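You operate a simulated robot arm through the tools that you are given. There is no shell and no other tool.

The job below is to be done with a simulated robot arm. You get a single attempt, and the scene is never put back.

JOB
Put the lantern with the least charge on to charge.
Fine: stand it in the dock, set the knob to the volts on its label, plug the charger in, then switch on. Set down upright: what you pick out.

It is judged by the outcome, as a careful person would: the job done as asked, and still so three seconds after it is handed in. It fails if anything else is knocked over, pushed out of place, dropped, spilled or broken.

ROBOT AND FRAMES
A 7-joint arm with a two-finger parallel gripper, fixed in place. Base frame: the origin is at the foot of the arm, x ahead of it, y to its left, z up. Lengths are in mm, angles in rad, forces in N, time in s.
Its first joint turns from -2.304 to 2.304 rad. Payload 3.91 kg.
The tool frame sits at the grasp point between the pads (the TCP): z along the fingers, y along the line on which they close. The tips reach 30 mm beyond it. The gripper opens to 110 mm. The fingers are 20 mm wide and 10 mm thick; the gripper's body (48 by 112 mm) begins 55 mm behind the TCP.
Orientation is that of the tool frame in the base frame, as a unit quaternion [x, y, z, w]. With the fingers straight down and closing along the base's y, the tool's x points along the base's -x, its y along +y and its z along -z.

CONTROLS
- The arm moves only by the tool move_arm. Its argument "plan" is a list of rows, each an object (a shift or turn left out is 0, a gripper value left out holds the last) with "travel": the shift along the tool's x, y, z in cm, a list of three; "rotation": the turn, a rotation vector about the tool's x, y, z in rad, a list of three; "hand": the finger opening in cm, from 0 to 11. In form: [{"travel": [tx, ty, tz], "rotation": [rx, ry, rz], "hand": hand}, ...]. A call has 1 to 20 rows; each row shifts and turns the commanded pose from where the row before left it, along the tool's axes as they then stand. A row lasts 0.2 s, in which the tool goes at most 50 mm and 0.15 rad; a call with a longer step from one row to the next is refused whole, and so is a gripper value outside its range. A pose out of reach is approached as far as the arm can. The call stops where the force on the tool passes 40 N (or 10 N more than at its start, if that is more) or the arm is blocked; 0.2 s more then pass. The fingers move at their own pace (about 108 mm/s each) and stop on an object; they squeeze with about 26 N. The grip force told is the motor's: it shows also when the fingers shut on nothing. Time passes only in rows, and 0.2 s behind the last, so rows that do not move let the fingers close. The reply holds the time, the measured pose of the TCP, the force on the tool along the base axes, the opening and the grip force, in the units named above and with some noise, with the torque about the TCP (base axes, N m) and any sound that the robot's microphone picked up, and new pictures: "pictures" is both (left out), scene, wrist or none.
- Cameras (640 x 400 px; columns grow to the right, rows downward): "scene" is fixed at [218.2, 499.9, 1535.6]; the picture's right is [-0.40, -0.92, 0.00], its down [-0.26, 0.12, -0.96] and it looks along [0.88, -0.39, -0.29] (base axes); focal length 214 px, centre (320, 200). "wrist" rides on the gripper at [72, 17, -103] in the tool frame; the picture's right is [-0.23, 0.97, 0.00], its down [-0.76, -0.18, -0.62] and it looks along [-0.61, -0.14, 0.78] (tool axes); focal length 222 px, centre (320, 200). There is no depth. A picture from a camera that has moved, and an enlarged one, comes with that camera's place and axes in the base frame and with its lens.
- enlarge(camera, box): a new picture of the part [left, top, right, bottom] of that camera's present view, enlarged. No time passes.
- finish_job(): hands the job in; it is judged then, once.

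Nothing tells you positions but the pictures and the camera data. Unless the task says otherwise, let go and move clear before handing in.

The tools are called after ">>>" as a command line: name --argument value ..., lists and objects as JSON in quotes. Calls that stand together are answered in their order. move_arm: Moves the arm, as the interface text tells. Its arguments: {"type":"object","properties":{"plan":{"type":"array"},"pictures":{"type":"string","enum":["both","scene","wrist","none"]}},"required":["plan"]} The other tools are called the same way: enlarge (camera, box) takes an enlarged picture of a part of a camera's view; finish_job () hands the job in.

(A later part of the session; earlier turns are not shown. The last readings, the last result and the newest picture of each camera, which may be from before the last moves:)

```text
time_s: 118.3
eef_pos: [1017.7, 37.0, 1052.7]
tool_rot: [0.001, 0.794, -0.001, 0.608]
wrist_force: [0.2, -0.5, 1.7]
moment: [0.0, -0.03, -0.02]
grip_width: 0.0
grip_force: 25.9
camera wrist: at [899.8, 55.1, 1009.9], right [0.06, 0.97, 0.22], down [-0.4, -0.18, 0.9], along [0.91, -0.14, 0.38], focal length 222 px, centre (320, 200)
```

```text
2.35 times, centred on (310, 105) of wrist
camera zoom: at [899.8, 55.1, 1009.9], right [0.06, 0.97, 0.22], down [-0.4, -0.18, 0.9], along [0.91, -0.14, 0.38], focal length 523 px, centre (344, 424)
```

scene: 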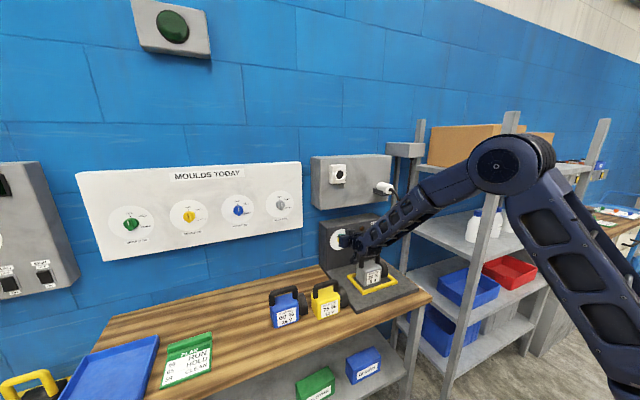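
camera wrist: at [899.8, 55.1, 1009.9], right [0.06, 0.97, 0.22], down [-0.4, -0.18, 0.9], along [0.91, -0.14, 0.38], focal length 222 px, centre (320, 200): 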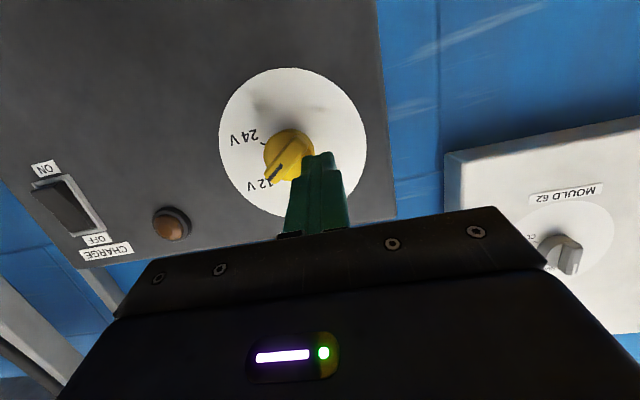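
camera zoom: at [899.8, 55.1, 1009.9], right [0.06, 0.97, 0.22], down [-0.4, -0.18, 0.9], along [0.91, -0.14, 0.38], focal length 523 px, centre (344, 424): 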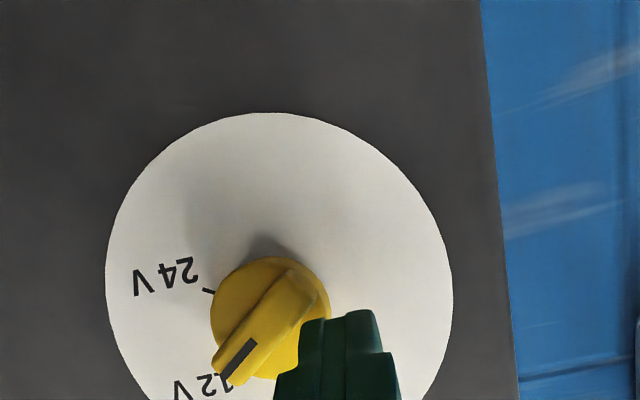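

It snapped to the 12 V detent. Now I'll back off, open the fingers, centre on the knob axis, and use the closing fingers (vertical plates) to swing the bar upright to 6 V.

>>> move_arm --plan '[{"travel": [0, 0, -3]}, {"travel": [0, 0, -3], "hand": 5.5}, {"travel": [-0.98, -1.1, -0.26], "hand": 5.5}, {"travel": [0, -1.08, 0]}, {"travel": [0, 0, 0]}]' --pictures "both"

>>> enlarge --camera "wrist" --box '[200, 0, 420, 200]'

```text
time_s: 119.5
eef_pos: [960.9, 15.4, 1077.4]
tool_rot: [-0.001, 0.794, 0.001, 0.608]
wrist_force: [-0.2, -0.3, -0.5]
moment: [-0.03, 0.03, 0.03]
grip_width: 54.9
grip_force: 0.0
camera wrist: at [841.9, 32.7, 1036.0], right [0.06, 0.97, 0.22], down [-0.4, -0.18, 0.9], along [0.91, -0.14, 0.38], focal length 222 px, centre (320, 200)
```

scene: 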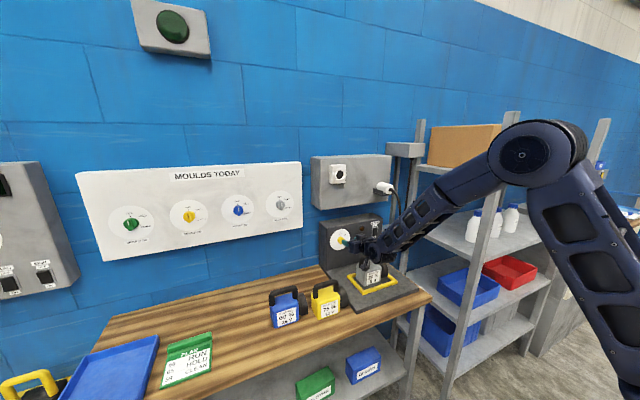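
wrist: 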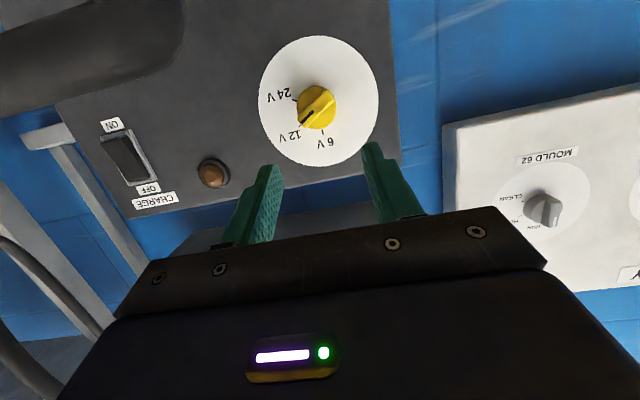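

```text
2.00 times, centred on (310, 100) of wrist
camera zoom: at [841.9, 32.7, 1036.0], right [0.06, 0.97, 0.22], down [-0.4, -0.18, 0.9], along [0.91, -0.14, 0.38], focal length 444 px, centre (340, 400)
```

zoom: 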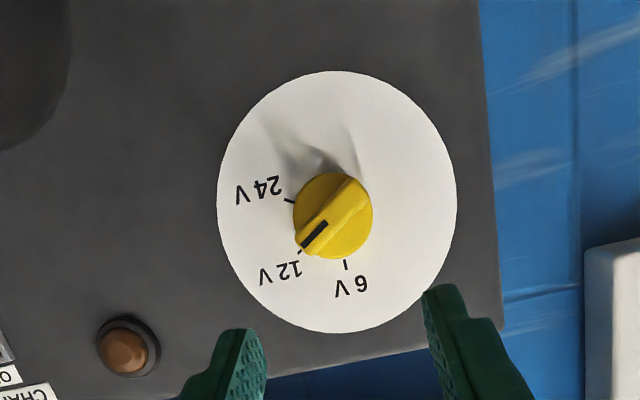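

>>> move_arm --plan '[{"travel": [1.45, -0.02, 0.39]}, {"travel": [0, 0, 2.0]}, {"travel": [0, 0, 2.0]}, {"travel": [0, 0, 1.9]}, {"travel": [0, 0, 0]}]' --pictures "wrist"

>>> enlarge --camera "wrist" --box '[200, 0, 420, 200]'

```text
time_s: 120.7
eef_pos: [1017.2, 15.1, 1045.9]
tool_rot: [0.0, 0.794, 0.001, 0.608]
wrist_force: [0.0, 0.5, -0.1]
moment: [0.01, 0.01, 0.0]
grip_width: 54.7
grip_force: 0.1
camera wrist: at [898.6, 33.0, 1005.4], right [0.06, 0.97, 0.22], down [-0.4, -0.18, 0.9], along [0.91, -0.14, 0.38], focal length 222 px, centre (320, 200)
```

wrist: 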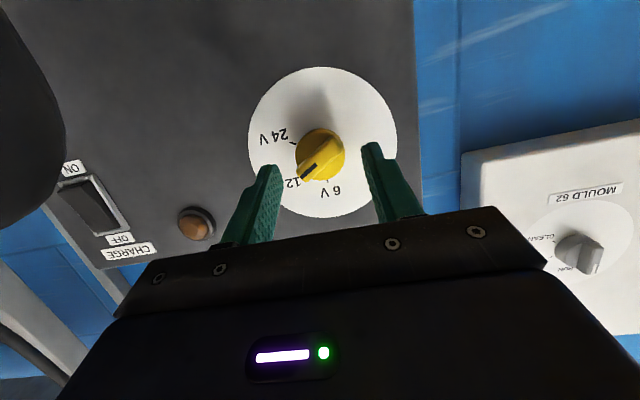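

```text
2.00 times, centred on (310, 100) of wrist
camera zoom: at [898.6, 33.0, 1005.4], right [0.06, 0.97, 0.22], down [-0.4, -0.18, 0.9], along [0.91, -0.14, 0.38], focal length 444 px, centre (340, 400)
```

zoom: 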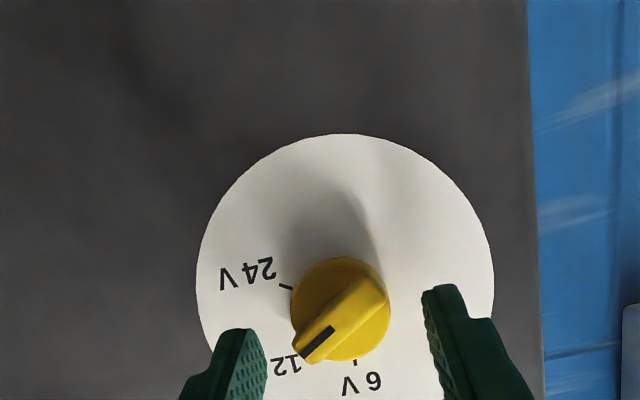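

The fingers straddle the knob. Closing them gently to swing the bar upright.

>>> move_arm --plan '[{"hand": 4}, {"hand": 3}, {"hand": 2}, {"hand": 1}, {"hand": 0.5}, {"hand": 0.5}]' --pictures "wrist"

>>> enlarge --camera "wrist" --box '[200, 0, 420, 200]'

```text
time_s: 122.1
eef_pos: [1017.8, 14.9, 1048.1]
tool_rot: [0.0, 0.794, 0.0, 0.608]
wrist_force: [2.0, 1.6, 0.3]
moment: [0.0, -0.01, 0.02]
grip_width: 36.9
grip_force: 45.1
camera wrist: at [898.6, 33.1, 1005.3], right [0.06, 0.97, 0.22], down [-0.4, -0.18, 0.9], along [0.91, -0.14, 0.38], focal length 222 px, centre (320, 200)
```

wrist: 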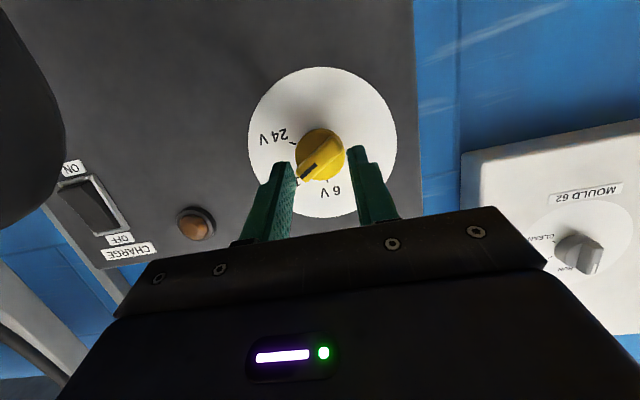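

```text
2.00 times, centred on (310, 100) of wrist
camera zoom: at [898.6, 33.1, 1005.3], right [0.06, 0.97, 0.22], down [-0.4, -0.18, 0.9], along [0.91, -0.14, 0.38], focal length 444 px, centre (340, 400)
```

zoom: 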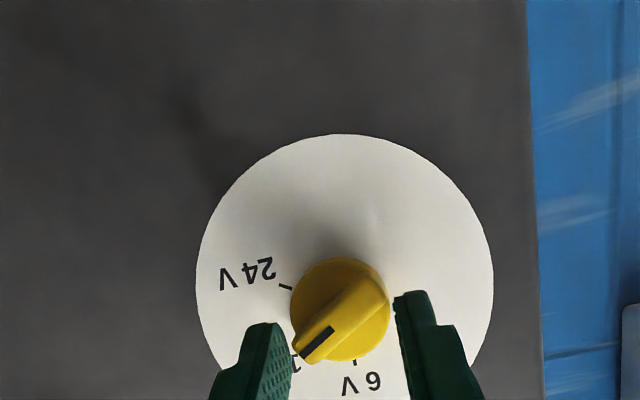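

The fingers jam on the bar's ends by friction (bar extents 37 mm), so squeezing won't turn it. I'll go back to pushing the tail tangentially with closed fingers along an arc.

>>> move_arm --plan '[{"hand": 5.5}, {"hand": 5.5}, {"travel": [0, 0, -3]}, {"travel": [0, 0, -3], "hand": 0}, {"travel": [-1.2, 2.2, 0.32], "hand": 0}, {"hand": 0}, {"travel": [0, 0, 3]}, {"travel": [0, 0, 3]}, {"travel": [0, 0, 0]}]' --pictures "wrist"

>>> enlarge --camera "wrist" --box '[200, 0, 420, 200]'

```text
time_s: 124.1
eef_pos: [1024.2, 37.8, 1057.9]
tool_rot: [-0.001, 0.794, 0.001, 0.608]
wrist_force: [0.1, 0.0, 1.1]
moment: [-0.03, 0.02, 0.01]
grip_width: 0.0
grip_force: 25.7
camera wrist: at [905.3, 55.9, 1016.0], right [0.06, 0.97, 0.22], down [-0.4, -0.18, 0.9], along [0.91, -0.14, 0.38], focal length 222 px, centre (320, 200)
```

wrist: 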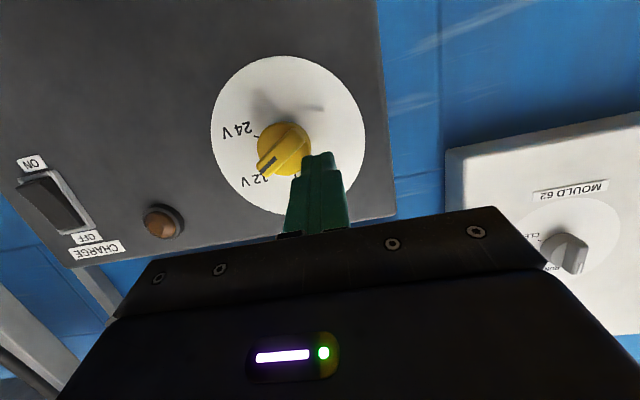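

```text
2.00 times, centred on (310, 100) of wrist
camera zoom: at [905.3, 55.9, 1016.0], right [0.06, 0.97, 0.22], down [-0.4, -0.18, 0.9], along [0.91, -0.14, 0.38], focal length 444 px, centre (340, 400)
```

zoom: 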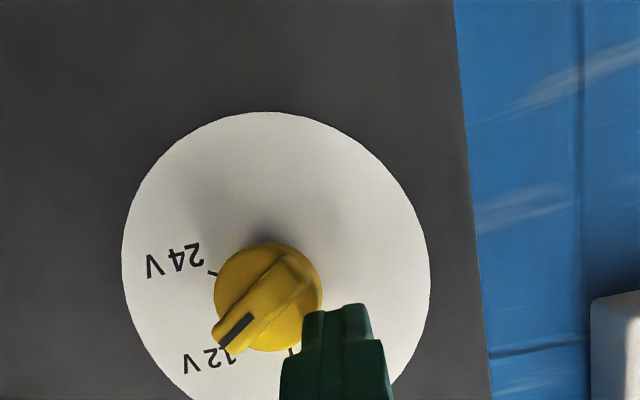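

>>> move_arm --plan '[{"travel": [0.34, -0.18, -0.55]}, {"travel": [0.21, -0.09, 0.057]}, {"travel": [0.33, -0.11, 0.088]}, {"travel": [0.29, -0.2, 0.078]}, {"travel": [0, 0, 0]}]' --pictures "wrist"

>>> enlarge --camera "wrist" --box '[200, 0, 420, 200]'

```text
time_s: 125.3
eef_pos: [1017.7, 32.2, 1047.0]
tool_rot: [0.0, 0.794, 0.0, 0.607]
wrist_force: [-0.9, 6.0, -3.1]
moment: [0.13, 0.11, 0.13]
grip_width: 0.1
grip_force: 25.8
camera wrist: at [899.0, 50.1, 1005.2], right [0.06, 0.97, 0.22], down [-0.4, -0.18, 0.9], along [0.91, -0.14, 0.38], focal length 222 px, centre (320, 200)
```

wrist: 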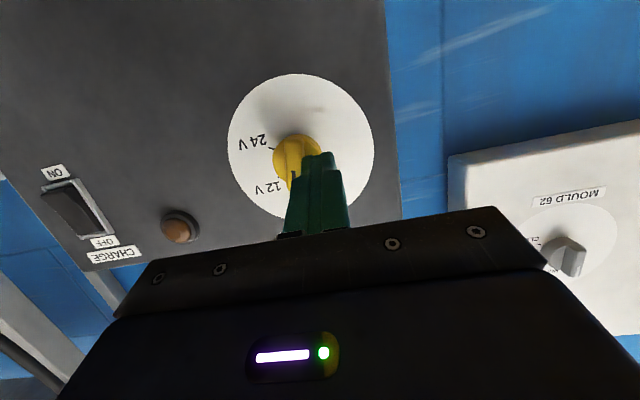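

```text
2.00 times, centred on (310, 100) of wrist
camera zoom: at [899.0, 50.1, 1005.2], right [0.06, 0.97, 0.22], down [-0.4, -0.18, 0.9], along [0.91, -0.14, 0.38], focal length 444 px, centre (340, 400)
```

zoom: 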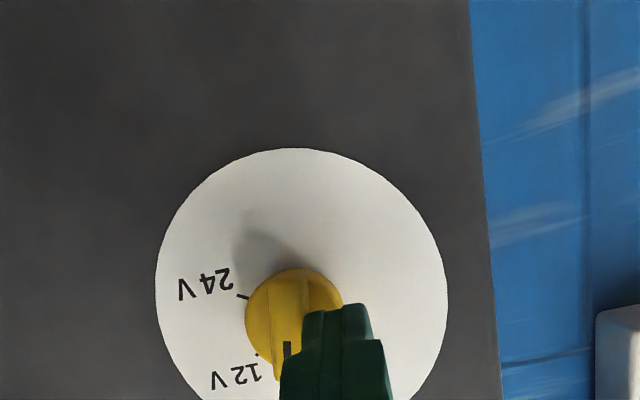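

The bar is close to upright now. I'll retreat and look at the pointer.

>>> move_arm --plan '[{"travel": [0, 0.3, 0]}, {"travel": [0, 0.2, -3]}, {"travel": [0, 0, -3]}, {"travel": [-2, 0, -1]}, {"travel": [0, 0, 0]}]' --pictures "wrist"

>>> enlarge --camera "wrist" --box '[240, 20, 370, 150]'

>>> enlarge --camera "scene" --box '[325, 220, 360, 255]'

```text
time_s: 126.5
eef_pos: [954.0, 36.8, 1085.0]
tool_rot: [0.0, 0.794, 0.001, 0.608]
wrist_force: [0.0, -0.1, 0.1]
moment: [0.02, 0.0, 0.01]
grip_width: 0.1
grip_force: 26.0
camera wrist: at [836.2, 54.5, 1043.2], right [0.06, 0.97, 0.22], down [-0.4, -0.18, 0.9], along [0.91, -0.14, 0.38], focal length 222 px, centre (320, 200)
```

wrist: 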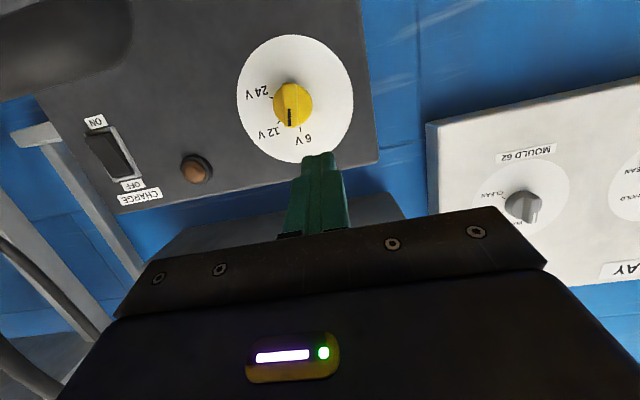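

```text
3.08 times, centred on (305, 85) of wrist
camera zoom: at [836.2, 54.5, 1043.2], right [0.06, 0.97, 0.22], down [-0.4, -0.18, 0.9], along [0.91, -0.14, 0.38], focal length 684 px, centre (366, 554)
```

zoom: 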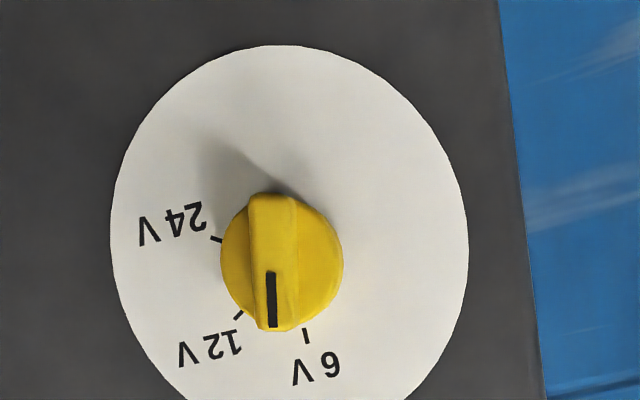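

```text
11.43 times, centred on (342, 238) of scene
camera zoom: at [218.2, 499.9, 1535.6], right [-0.4, -0.92, 0.0], down [-0.26, 0.12, -0.96], along [0.88, -0.39, -0.29], focal length 2451 px, centre (63, -229)
```

zoom: 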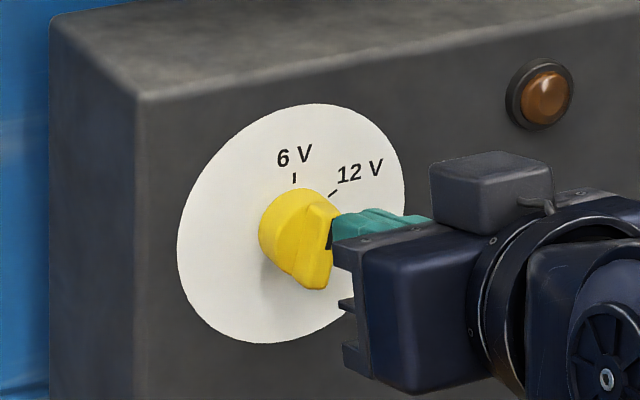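

The pointer sits about 13° short of 6 V. Now a squeeze with vertical plates will not jam, so I'll straddle and close to align it upright.

>>> move_arm --plan '[{"travel": [1.0, -1.08, 0.58], "hand": 4.5}, {"travel": [1.02, -1.08, 0.58], "hand": 4.5}, {"hand": 4.5}, {"travel": [0, 0, 2.0]}, {"travel": [0, 0, 2.0]}, {"travel": [0, 0, 2.0]}, {"travel": [0, 0, 0]}]' --pictures "wrist"

>>> enlarge --camera "wrist" --box '[200, 0, 420, 200]'

```text
time_s: 128.1
eef_pos: [1020.4, 15.4, 1047.2]
tool_rot: [-0.001, 0.794, 0.001, 0.608]
wrist_force: [-0.5, -0.1, -0.2]
moment: [0.01, 0.02, -0.01]
grip_width: 44.9
grip_force: 0.2
camera wrist: at [900.8, 33.0, 1004.6], right [0.06, 0.97, 0.22], down [-0.4, -0.18, 0.9], along [0.91, -0.14, 0.38], focal length 222 px, centre (320, 200)
```

wrist: 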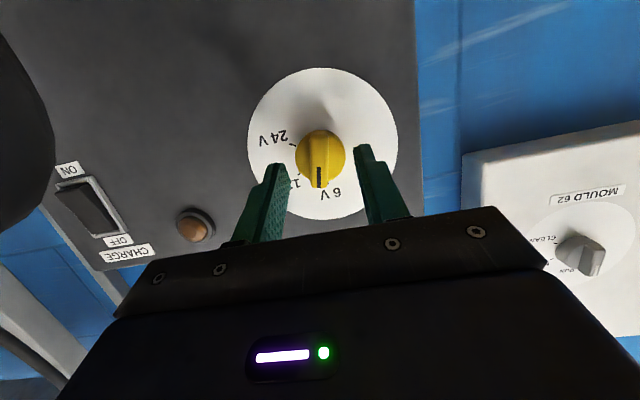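

```text
2.00 times, centred on (310, 100) of wrist
camera zoom: at [900.8, 33.0, 1004.6], right [0.06, 0.97, 0.22], down [-0.4, -0.18, 0.9], along [0.91, -0.14, 0.38], focal length 444 px, centre (340, 400)
```

zoom: 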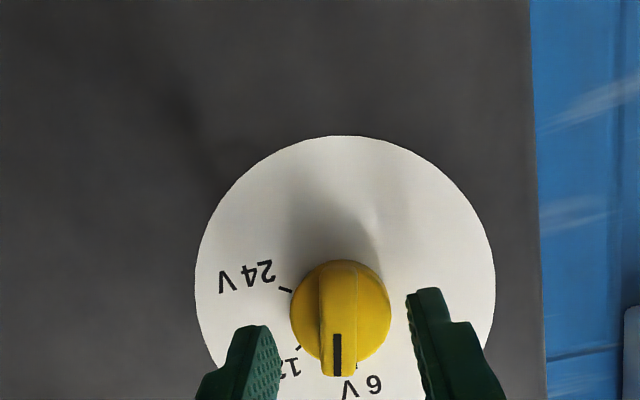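

>>> move_arm --plan '[{"travel": [0, 0, -0.3]}, {"hand": 3}, {"hand": 2}, {"hand": 1}, {"hand": 0}, {"hand": 0}, {"hand": 0}]' --pictures "wrist"

>>> enlarge --camera "wrist" --box '[200, 0, 420, 200]'

```text
time_s: 129.7
eef_pos: [1016.8, 15.7, 1047.5]
tool_rot: [-0.001, 0.794, 0.002, 0.608]
wrist_force: [-0.8, 0.2, 0.8]
moment: [0.03, 0.04, 0.02]
grip_width: 11.9
grip_force: 45.1
camera wrist: at [897.7, 33.1, 1005.4], right [0.06, 0.97, 0.22], down [-0.4, -0.18, 0.9], along [0.91, -0.14, 0.38], focal length 222 px, centre (320, 200)
```

wrist: 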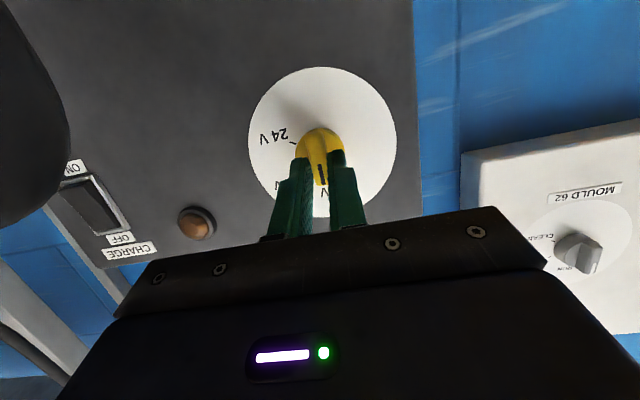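

```text
2.00 times, centred on (310, 100) of wrist
camera zoom: at [897.7, 33.1, 1005.4], right [0.06, 0.97, 0.22], down [-0.4, -0.18, 0.9], along [0.91, -0.14, 0.38], focal length 444 px, centre (340, 400)
```

zoom: 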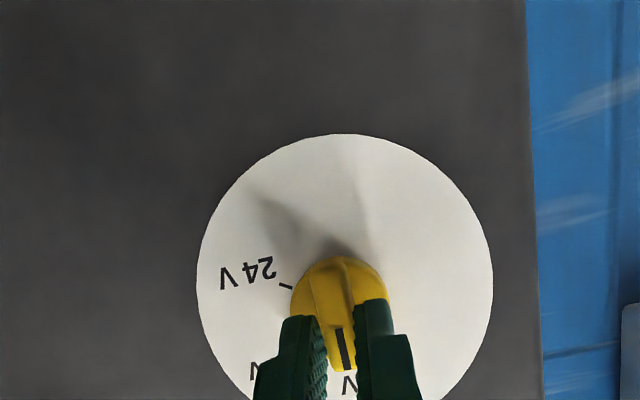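

The bar is clamped upright. I'll release, retreat and verify the pointer against the 6 V tick.

>>> move_arm --plan '[{"hand": 2}, {"hand": 4.5}, {"hand": 4.5}, {"travel": [0, 0, -3]}, {"travel": [0, 0, -3]}, {"travel": [0, 0, 0]}]' --pictures "wrist"

>>> enlarge --camera "wrist" --box '[240, 20, 400, 160]'

>>> enlarge --camera "scene" --box '[325, 220, 360, 255]'

```text
time_s: 131.1
eef_pos: [958.8, 16.0, 1064.5]
tool_rot: [0.0, 0.794, 0.0, 0.608]
wrist_force: [0.3, 0.3, -0.9]
moment: [-0.03, -0.02, 0.0]
grip_width: 45.0
grip_force: 0.0
camera wrist: at [840.1, 33.2, 1021.4], right [0.06, 0.97, 0.22], down [-0.4, -0.18, 0.9], along [0.91, -0.14, 0.38], focal length 222 px, centre (320, 200)
```

wrist: 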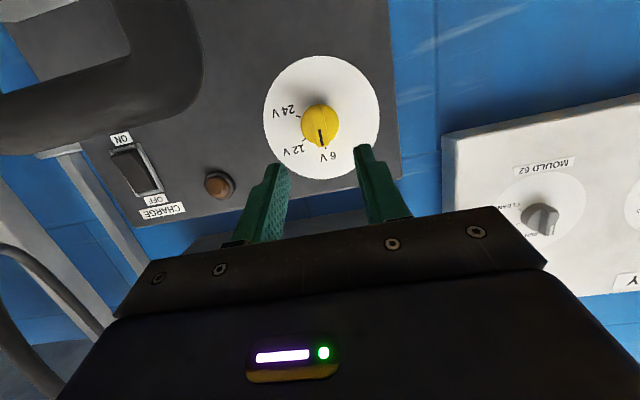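

```text
2.86 times, centred on (320, 90) of wrist
camera zoom: at [840.1, 33.2, 1021.4], right [0.06, 0.97, 0.22], down [-0.4, -0.18, 0.9], along [0.91, -0.14, 0.38], focal length 635 px, centre (320, 514)
```

zoom: 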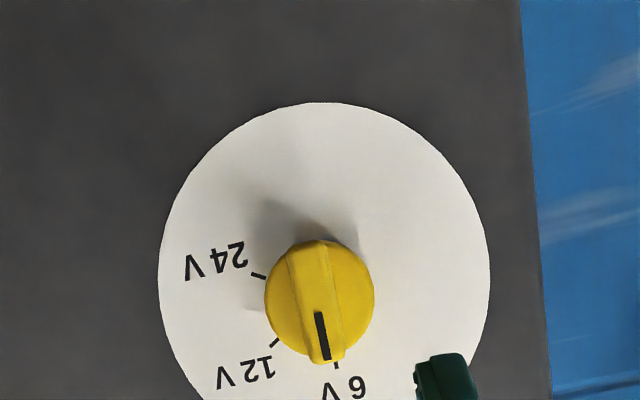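

```text
11.43 times, centred on (342, 238) of scene
camera zoom: at [218.2, 499.9, 1535.6], right [-0.4, -0.92, 0.0], down [-0.26, 0.12, -0.96], along [0.88, -0.39, -0.29], focal length 2451 px, centre (63, -229)
```

zoom: 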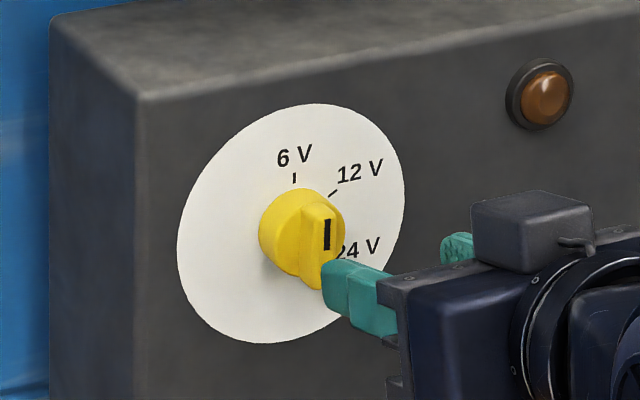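

The knob now points straight at 6 V. Next, the plug: I'll move back and up to look at the plug in its cradle and the socket.

>>> move_arm --plan '[{"travel": [-2.35, -1.93, -2.51]}, {"travel": [-2.35, -1.93, -2.51]}, {"travel": [-2.35, -1.93, -2.51]}, {"travel": [-2.35, -1.93, -2.51]}, {"travel": [-2.35, -1.93, -2.51]}, {"travel": [-2.35, -1.93, -2.51], "hand": 9}, {"travel": [0, 0, 0]}]' --pictures "both"

```text
time_s: 132.7
eef_pos: [850.3, -100.5, 1238.9]
tool_rot: [0.001, 0.794, 0.0, 0.608]
wrist_force: [0.0, -0.1, -0.4]
moment: [-0.03, 0.0, -0.03]
grip_width: 90.0
grip_force: 0.0
camera wrist: at [731.0, -82.9, 1196.6], right [0.06, 0.97, 0.22], down [-0.4, -0.18, 0.9], along [0.91, -0.14, 0.38], focal length 222 px, centre (320, 200)
```

scene: 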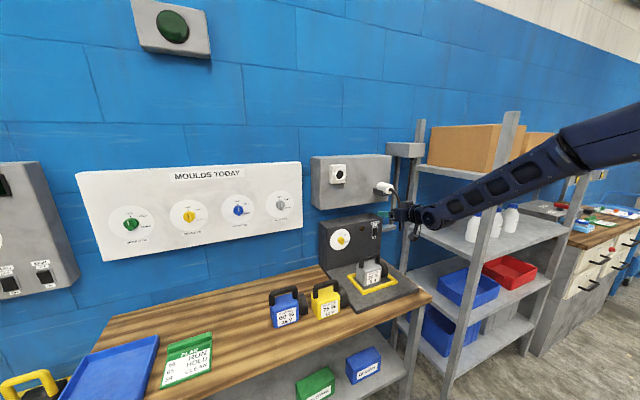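
wrist: 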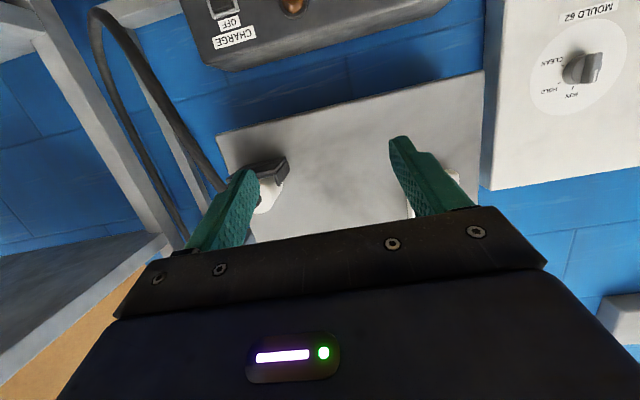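

>>> move_arm --plan '[{"travel": [-3.86, -1, -1.04]}, {"travel": [-3.86, -1, -1.04]}, {"travel": [-3.86, -1, -1.04]}, {"travel": [-2, 0, -0.5]}, {"travel": [0, 0, 0]}]' --pictures "both"

>>> enlarge --camera "wrist" --box '[180, 60, 300, 170]'

>>> enlarge --camera "wrist" --box '[330, 60, 470, 200]'

```text
time_s: 133.9
eef_pos: [849.1, -129.9, 1379.1]
tool_rot: [0.0, 0.794, 0.0, 0.608]
wrist_force: [-0.2, 0.1, 0.4]
moment: [0.01, -0.01, 0.0]
grip_width: 90.1
grip_force: 0.0
camera wrist: at [730.7, -112.9, 1337.2], right [0.06, 0.97, 0.22], down [-0.4, -0.18, 0.9], along [0.91, -0.14, 0.38], focal length 222 px, centre (320, 200)
```

scene: 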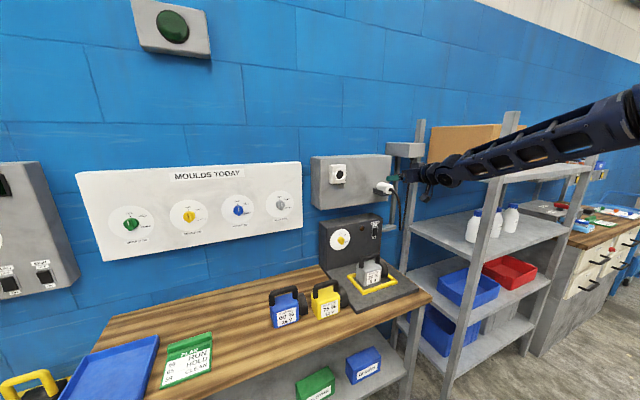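
wrist: 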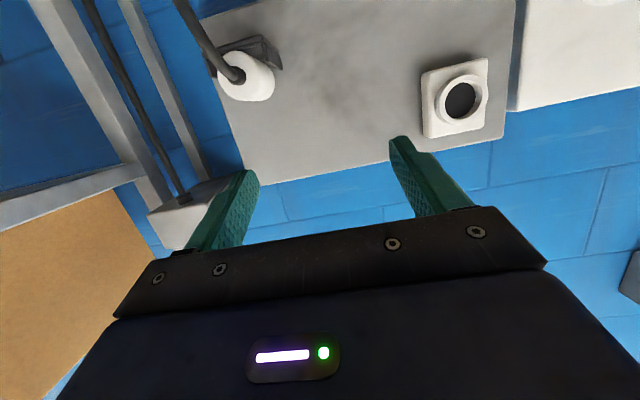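

```text
3.64 times, centred on (240, 115) of wrist
camera zoom: at [730.7, -112.9, 1337.2], right [0.06, 0.97, 0.22], down [-0.4, -0.18, 0.9], along [0.91, -0.14, 0.38], focal length 808 px, centre (611, 509)
```

zoom: 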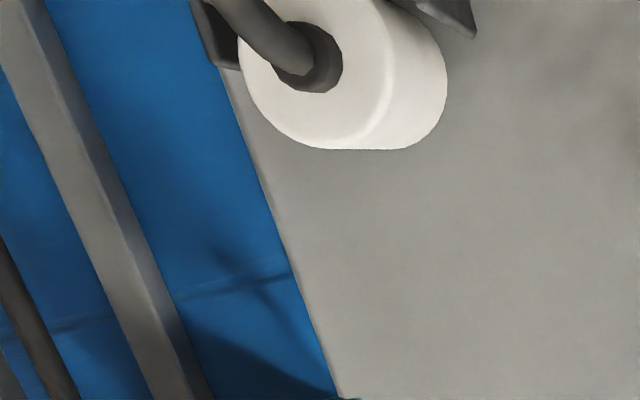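

```text
2.86 times, centred on (400, 130) of wrist
camera zoom: at [730.7, -112.9, 1337.2], right [0.06, 0.97, 0.22], down [-0.4, -0.18, 0.9], along [0.91, -0.14, 0.38], focal length 635 px, centre (91, 400)
```

zoom: 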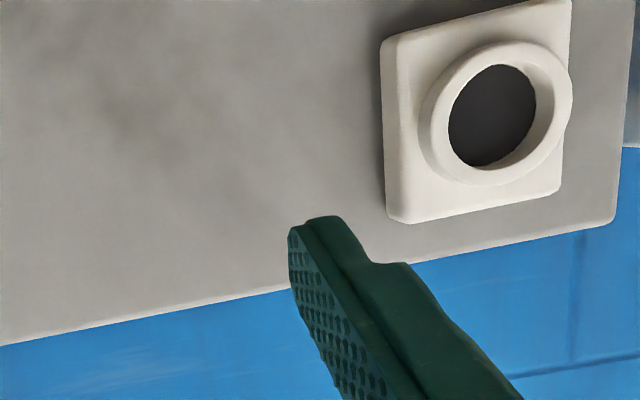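

>>> enlarge --camera "wrist" --box '[185, 10, 305, 120]'

>>> enlarge --camera "scene" --box '[360, 165, 420, 215]'

>>> enlarge --camera "wrist" --box '[410, 40, 500, 150]'

>>> enlarge --camera "scene" --box '[320, 150, 360, 200]'

```text
3.64 times, centred on (245, 65) of wrist
camera zoom: at [730.7, -112.9, 1337.2], right [0.06, 0.97, 0.22], down [-0.4, -0.18, 0.9], along [0.91, -0.14, 0.38], focal length 808 px, centre (593, 691)
```

zoom: 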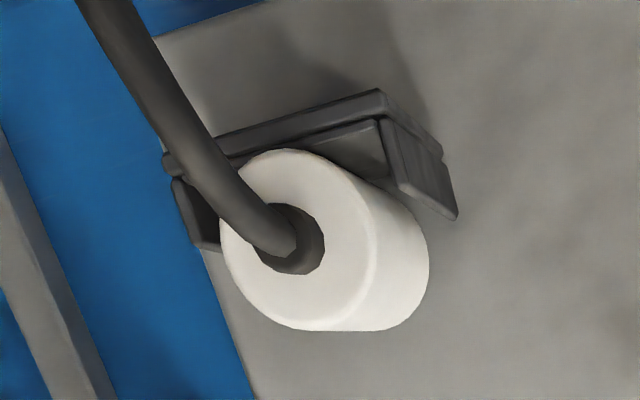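

```text
8.00 times, centred on (390, 190) of scene
camera zoom: at [218.2, 499.9, 1535.6], right [-0.4, -0.92, 0.0], down [-0.26, 0.12, -0.96], along [0.88, -0.39, -0.29], focal length 1716 px, centre (-240, 280)
```

zoom: 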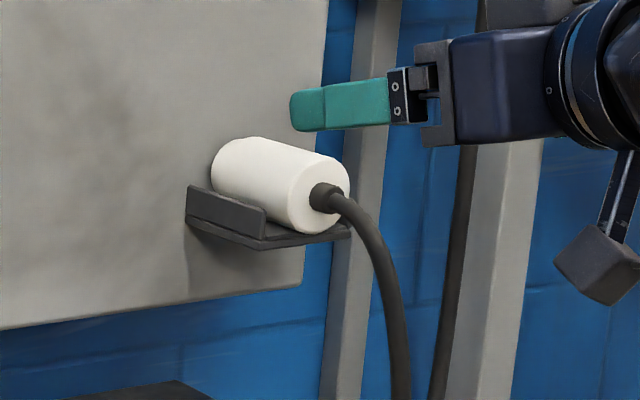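

```text
3.64 times, centred on (455, 95) of wrist
camera zoom: at [730.7, -112.9, 1337.2], right [0.06, 0.97, 0.22], down [-0.4, -0.18, 0.9], along [0.91, -0.14, 0.38], focal length 808 px, centre (-171, 582)
```

zoom: 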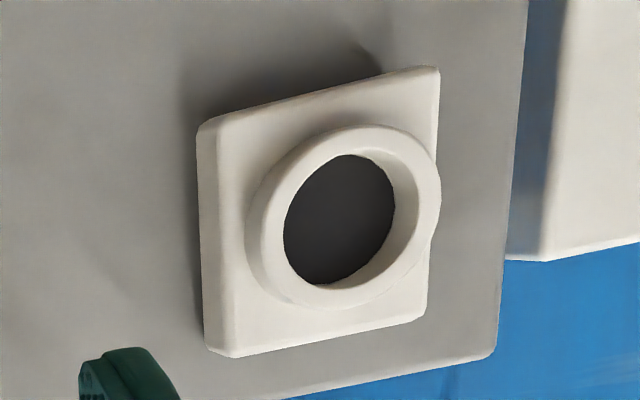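

```text
8.00 times, centred on (340, 175) of scene
camera zoom: at [218.2, 499.9, 1535.6], right [-0.4, -0.92, 0.0], down [-0.26, 0.12, -0.96], along [0.88, -0.39, -0.29], focal length 1716 px, centre (160, 400)
```

zoom: 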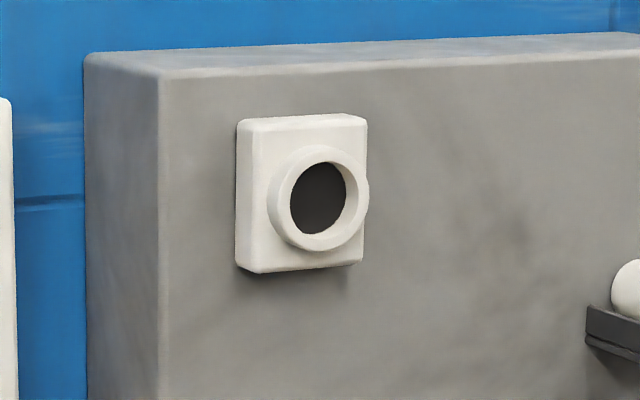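

>>> enlarge --camera "wrist" --box '[215, 45, 285, 107]'

>>> enlarge --camera "wrist" --box '[420, 65, 500, 130]'

>>> enlarge --camera "scene" --box '[380, 175, 410, 200]'

>>> enlarge --camera "scene" --box '[325, 160, 350, 185]'

```text
6.45 times, centred on (250, 76) of wrist
camera zoom: at [730.7, -112.9, 1337.2], right [0.06, 0.97, 0.22], down [-0.4, -0.18, 0.9], along [0.91, -0.14, 0.38], focal length 1433 px, centre (772, 1000)
```

zoom: 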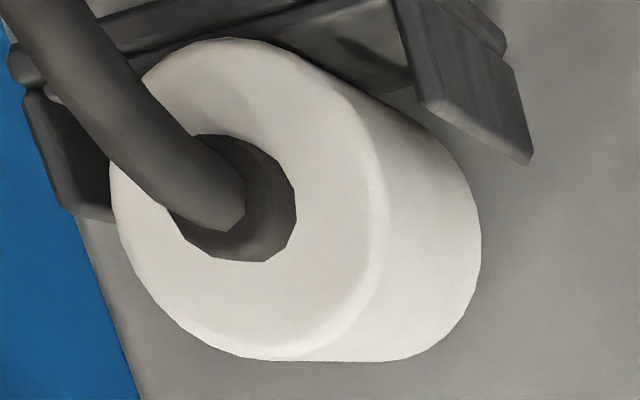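

```text
6.15 times, centred on (460, 98) of wrist
camera zoom: at [730.7, -112.9, 1337.2], right [0.06, 0.97, 0.22], down [-0.4, -0.18, 0.9], along [0.91, -0.14, 0.38], focal length 1367 px, centre (-542, 831)
```

zoom: 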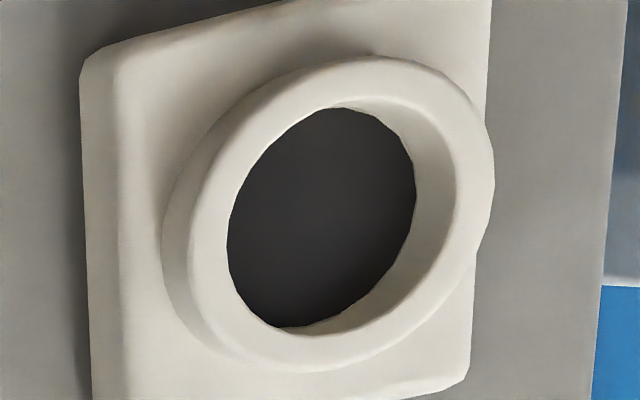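

```text
16.00 times, centred on (395, 188) of scene
camera zoom: at [218.2, 499.9, 1535.6], right [-0.4, -0.92, 0.0], down [-0.26, 0.12, -0.96], along [0.88, -0.39, -0.29], focal length 3432 px, centre (-880, 400)
```

zoom: 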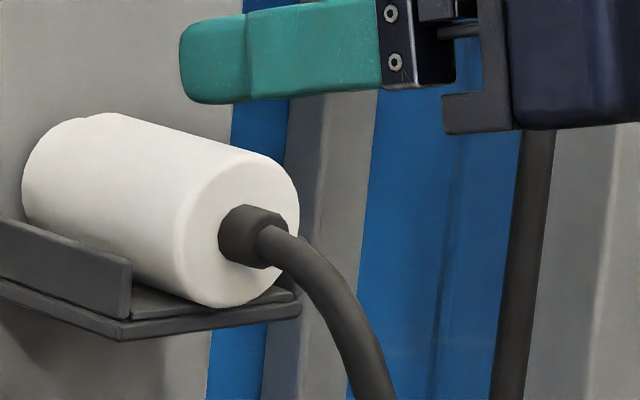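

```text
16.00 times, centred on (338, 172) of scene
camera zoom: at [218.2, 499.9, 1535.6], right [-0.4, -0.92, 0.0], down [-0.26, 0.12, -0.96], along [0.88, -0.39, -0.29], focal length 3432 px, centre (40, 640)
```

zoom: 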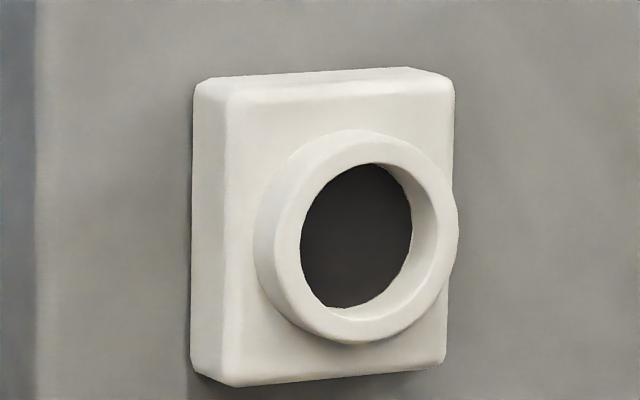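

I now have good views of the plug (∅≈48, axis near y≈-207, z≈1291, rear face x≈992, cradle open on top) and socket (centre ≈ (1038, 40.5, 1371)). I'll move behind the plug with the hand open for a closer look.

>>> move_arm --plan '[{"travel": [0.92, -1.9, 2.35], "hand": 9}, {"travel": [0.92, -1.9, 2.35]}, {"travel": [0.92, -1.9, 2.35]}, {"travel": [0.92, -1.9, 2.35]}, {"travel": [0, 0, 0]}]' --pictures "both"

>>> enlarge --camera "wrist" --box '[220, 0, 420, 180]'

>>> enlarge --camera "scene" --box '[360, 160, 440, 215]'

```text
time_s: 135.1
eef_pos: [931.6, -207.0, 1319.1]
tool_rot: [0.0, 0.794, 0.001, 0.608]
wrist_force: [-0.1, 0.4, 0.1]
moment: [0.03, 0.02, 0.01]
grip_width: 90.0
grip_force: 0.1
camera wrist: at [812.5, -189.5, 1276.6], right [0.06, 0.97, 0.22], down [-0.4, -0.18, 0.9], along [0.91, -0.14, 0.38], focal length 222 px, centre (320, 200)
```

scene: 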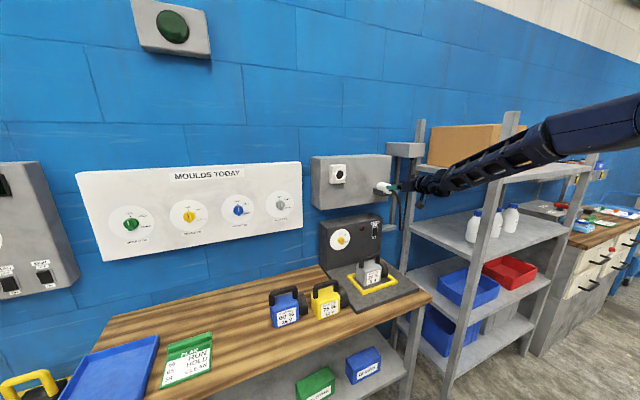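
wrist: 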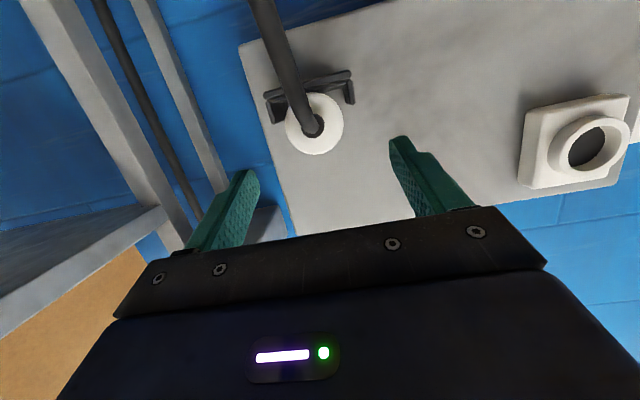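

```text
2.22 times, centred on (320, 90) of wrist
camera zoom: at [812.5, -189.5, 1276.6], right [0.06, 0.97, 0.22], down [-0.4, -0.18, 0.9], along [0.91, -0.14, 0.38], focal length 494 px, centre (320, 444)
```

zoom: 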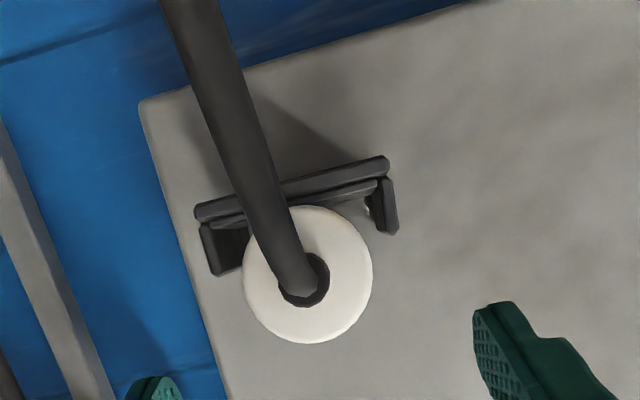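

```text
7.27 times, centred on (400, 188) of scene
camera zoom: at [218.2, 499.9, 1535.6], right [-0.4, -0.92, 0.0], down [-0.26, 0.12, -0.96], along [0.88, -0.39, -0.29], focal length 1560 px, centre (-262, 291)
```

zoom: 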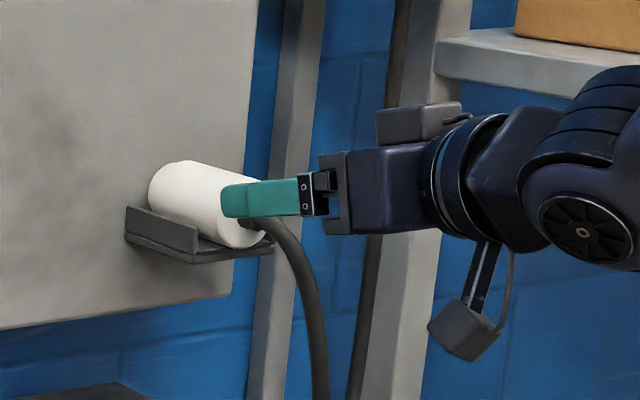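

The plug axis is at y≈-207.5, z≈1290, rear face x≈992. I'll flatten the pitch to 5°, align with the axis, and check before advancing.

>>> move_arm --plan '[{"rotation": [0, -0.0873, 0], "hand": 7.5}, {"rotation": [0, -0.0873, 0]}, {"travel": [1.85, -0.05, -0.2]}, {"travel": [0, 0, 0]}]' --pictures "both"

>>> enlarge --camera "wrist" --box '[220, 0, 420, 180]'

>>> enlarge --camera "scene" --box '[360, 160, 440, 215]'

```text
time_s: 136.1
eef_pos: [926.4, -206.6, 1301.1]
tool_rot: [0.001, 0.737, 0.0, 0.676]
wrist_force: [0.0, 0.4, -0.1]
moment: [0.02, 0.01, 0.0]
grip_width: 74.9
grip_force: 0.0
camera wrist: at [817.7, -189.5, 1238.7], right [0.02, 0.97, 0.23], down [-0.55, -0.18, 0.81], along [0.83, -0.14, 0.54], focal length 222 px, centre (320, 200)
```

scene: 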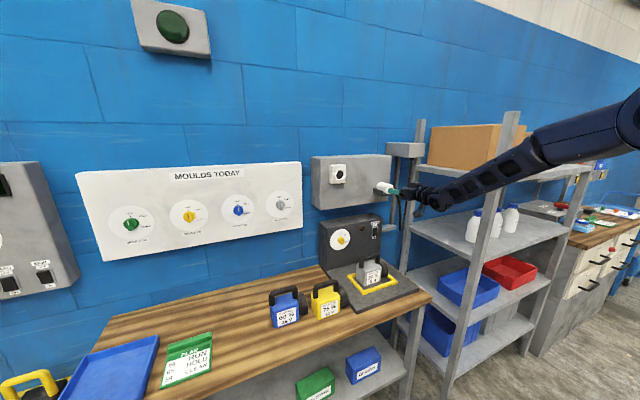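
wrist: 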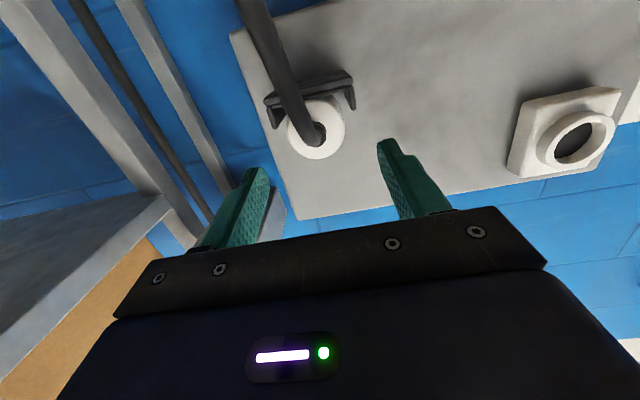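

```text
2.22 times, centred on (320, 90) of wrist
camera zoom: at [817.7, -189.5, 1238.7], right [0.02, 0.97, 0.23], down [-0.55, -0.18, 0.81], along [0.83, -0.14, 0.54], focal length 494 px, centre (320, 444)
```

zoom: 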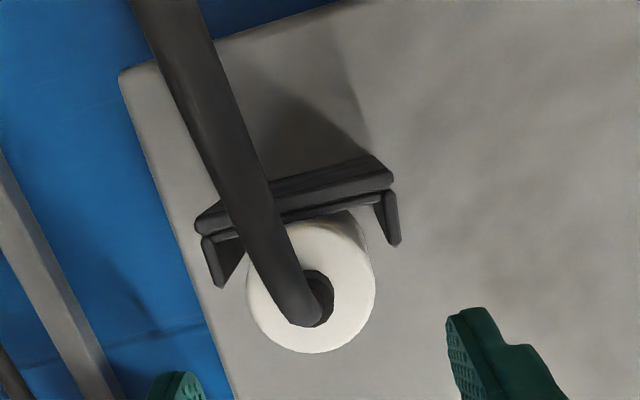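

```text
7.27 times, centred on (400, 188) of scene
camera zoom: at [218.2, 499.9, 1535.6], right [-0.4, -0.92, 0.0], down [-0.26, 0.12, -0.96], along [0.88, -0.39, -0.29], focal length 1560 px, centre (-262, 291)
```

zoom: 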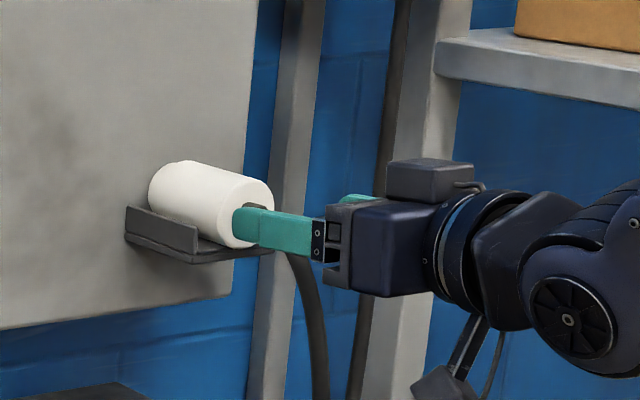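

Refined plug: rear face x≈1001, axis (y -209.3, z 1290). I'll align y and advance with the fingers on both sides of the plug.

>>> move_arm --plan '[{"travel": [0, -0.27, 1.5]}, {"travel": [0, 0, 2]}, {"travel": [0, 0, 2]}, {"travel": [0, 0, 1.5]}, {"travel": [0, 0, 0]}]' --pictures "both"

>>> enlarge --camera "wrist" --box '[200, 0, 440, 200]'

>>> enlarge --camera "scene" --box '[360, 160, 440, 215]'

```text
time_s: 137.3
eef_pos: [997.2, -210.6, 1294.7]
tool_rot: [0.0, 0.738, 0.001, 0.675]
wrist_force: [-0.1, 0.0, 1.1]
moment: [0.01, 0.0, 0.03]
grip_width: 75.2
grip_force: 0.1
camera wrist: at [887.6, -192.2, 1232.8], right [0.02, 0.97, 0.23], down [-0.55, -0.18, 0.81], along [0.83, -0.14, 0.54], focal length 222 px, centre (320, 200)
```

scene: 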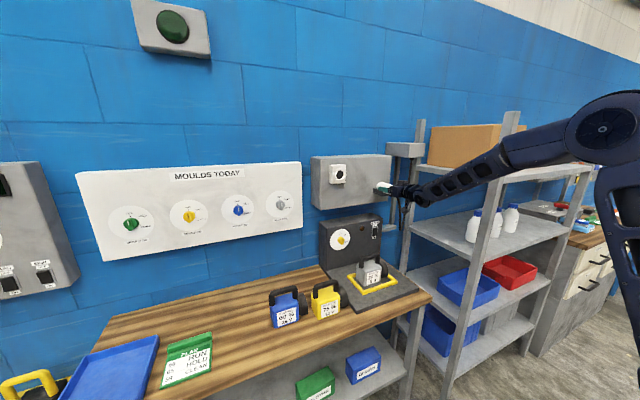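
wrist: 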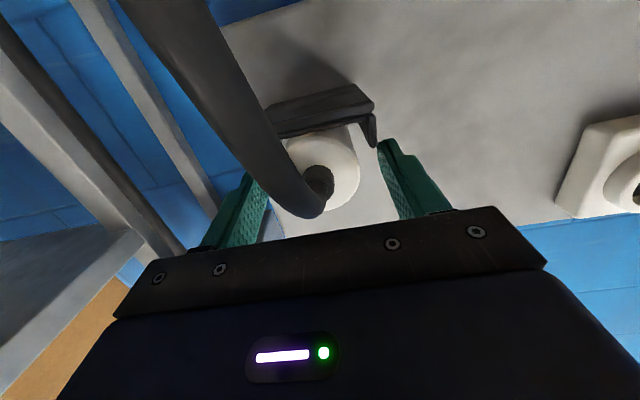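

```text
2.00 times, centred on (320, 100) of wrist
camera zoom: at [887.6, -192.2, 1232.8], right [0.02, 0.97, 0.23], down [-0.55, -0.18, 0.81], along [0.83, -0.14, 0.54], focal length 444 px, centre (320, 400)
```

zoom: 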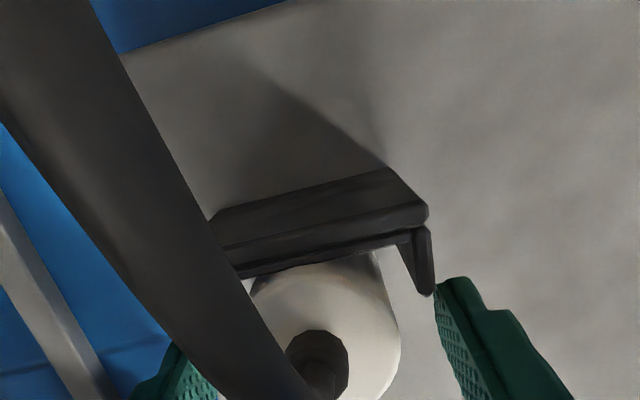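

```text
7.27 times, centred on (400, 188) of scene
camera zoom: at [218.2, 499.9, 1535.6], right [-0.4, -0.92, 0.0], down [-0.26, 0.12, -0.96], along [0.88, -0.39, -0.29], focal length 1560 px, centre (-262, 291)
```

zoom: 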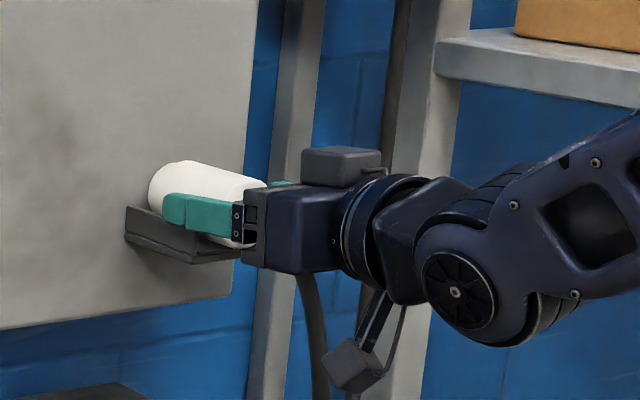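

Fingers are on both sides of the plug, above the cradle lips. Closing.

>>> move_arm --plan '[{"hand": 6}, {"hand": 5}, {"hand": 4}, {"hand": 4}, {"hand": 3.5}]' --pictures "wrist"

```text
time_s: 138.5
eef_pos: [996.8, -210.4, 1294.7]
tool_rot: [0.001, 0.738, 0.0, 0.675]
wrist_force: [0.3, -0.4, -0.6]
moment: [-0.01, -0.05, -0.01]
grip_width: 47.0
grip_force: 25.8
camera wrist: at [887.5, -192.2, 1232.8], right [0.02, 0.97, 0.23], down [-0.55, -0.18, 0.81], along [0.83, -0.14, 0.54], focal length 222 px, centre (320, 200)
```

wrist: 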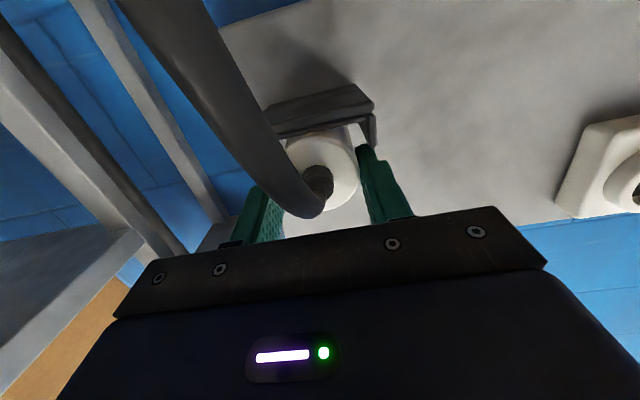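

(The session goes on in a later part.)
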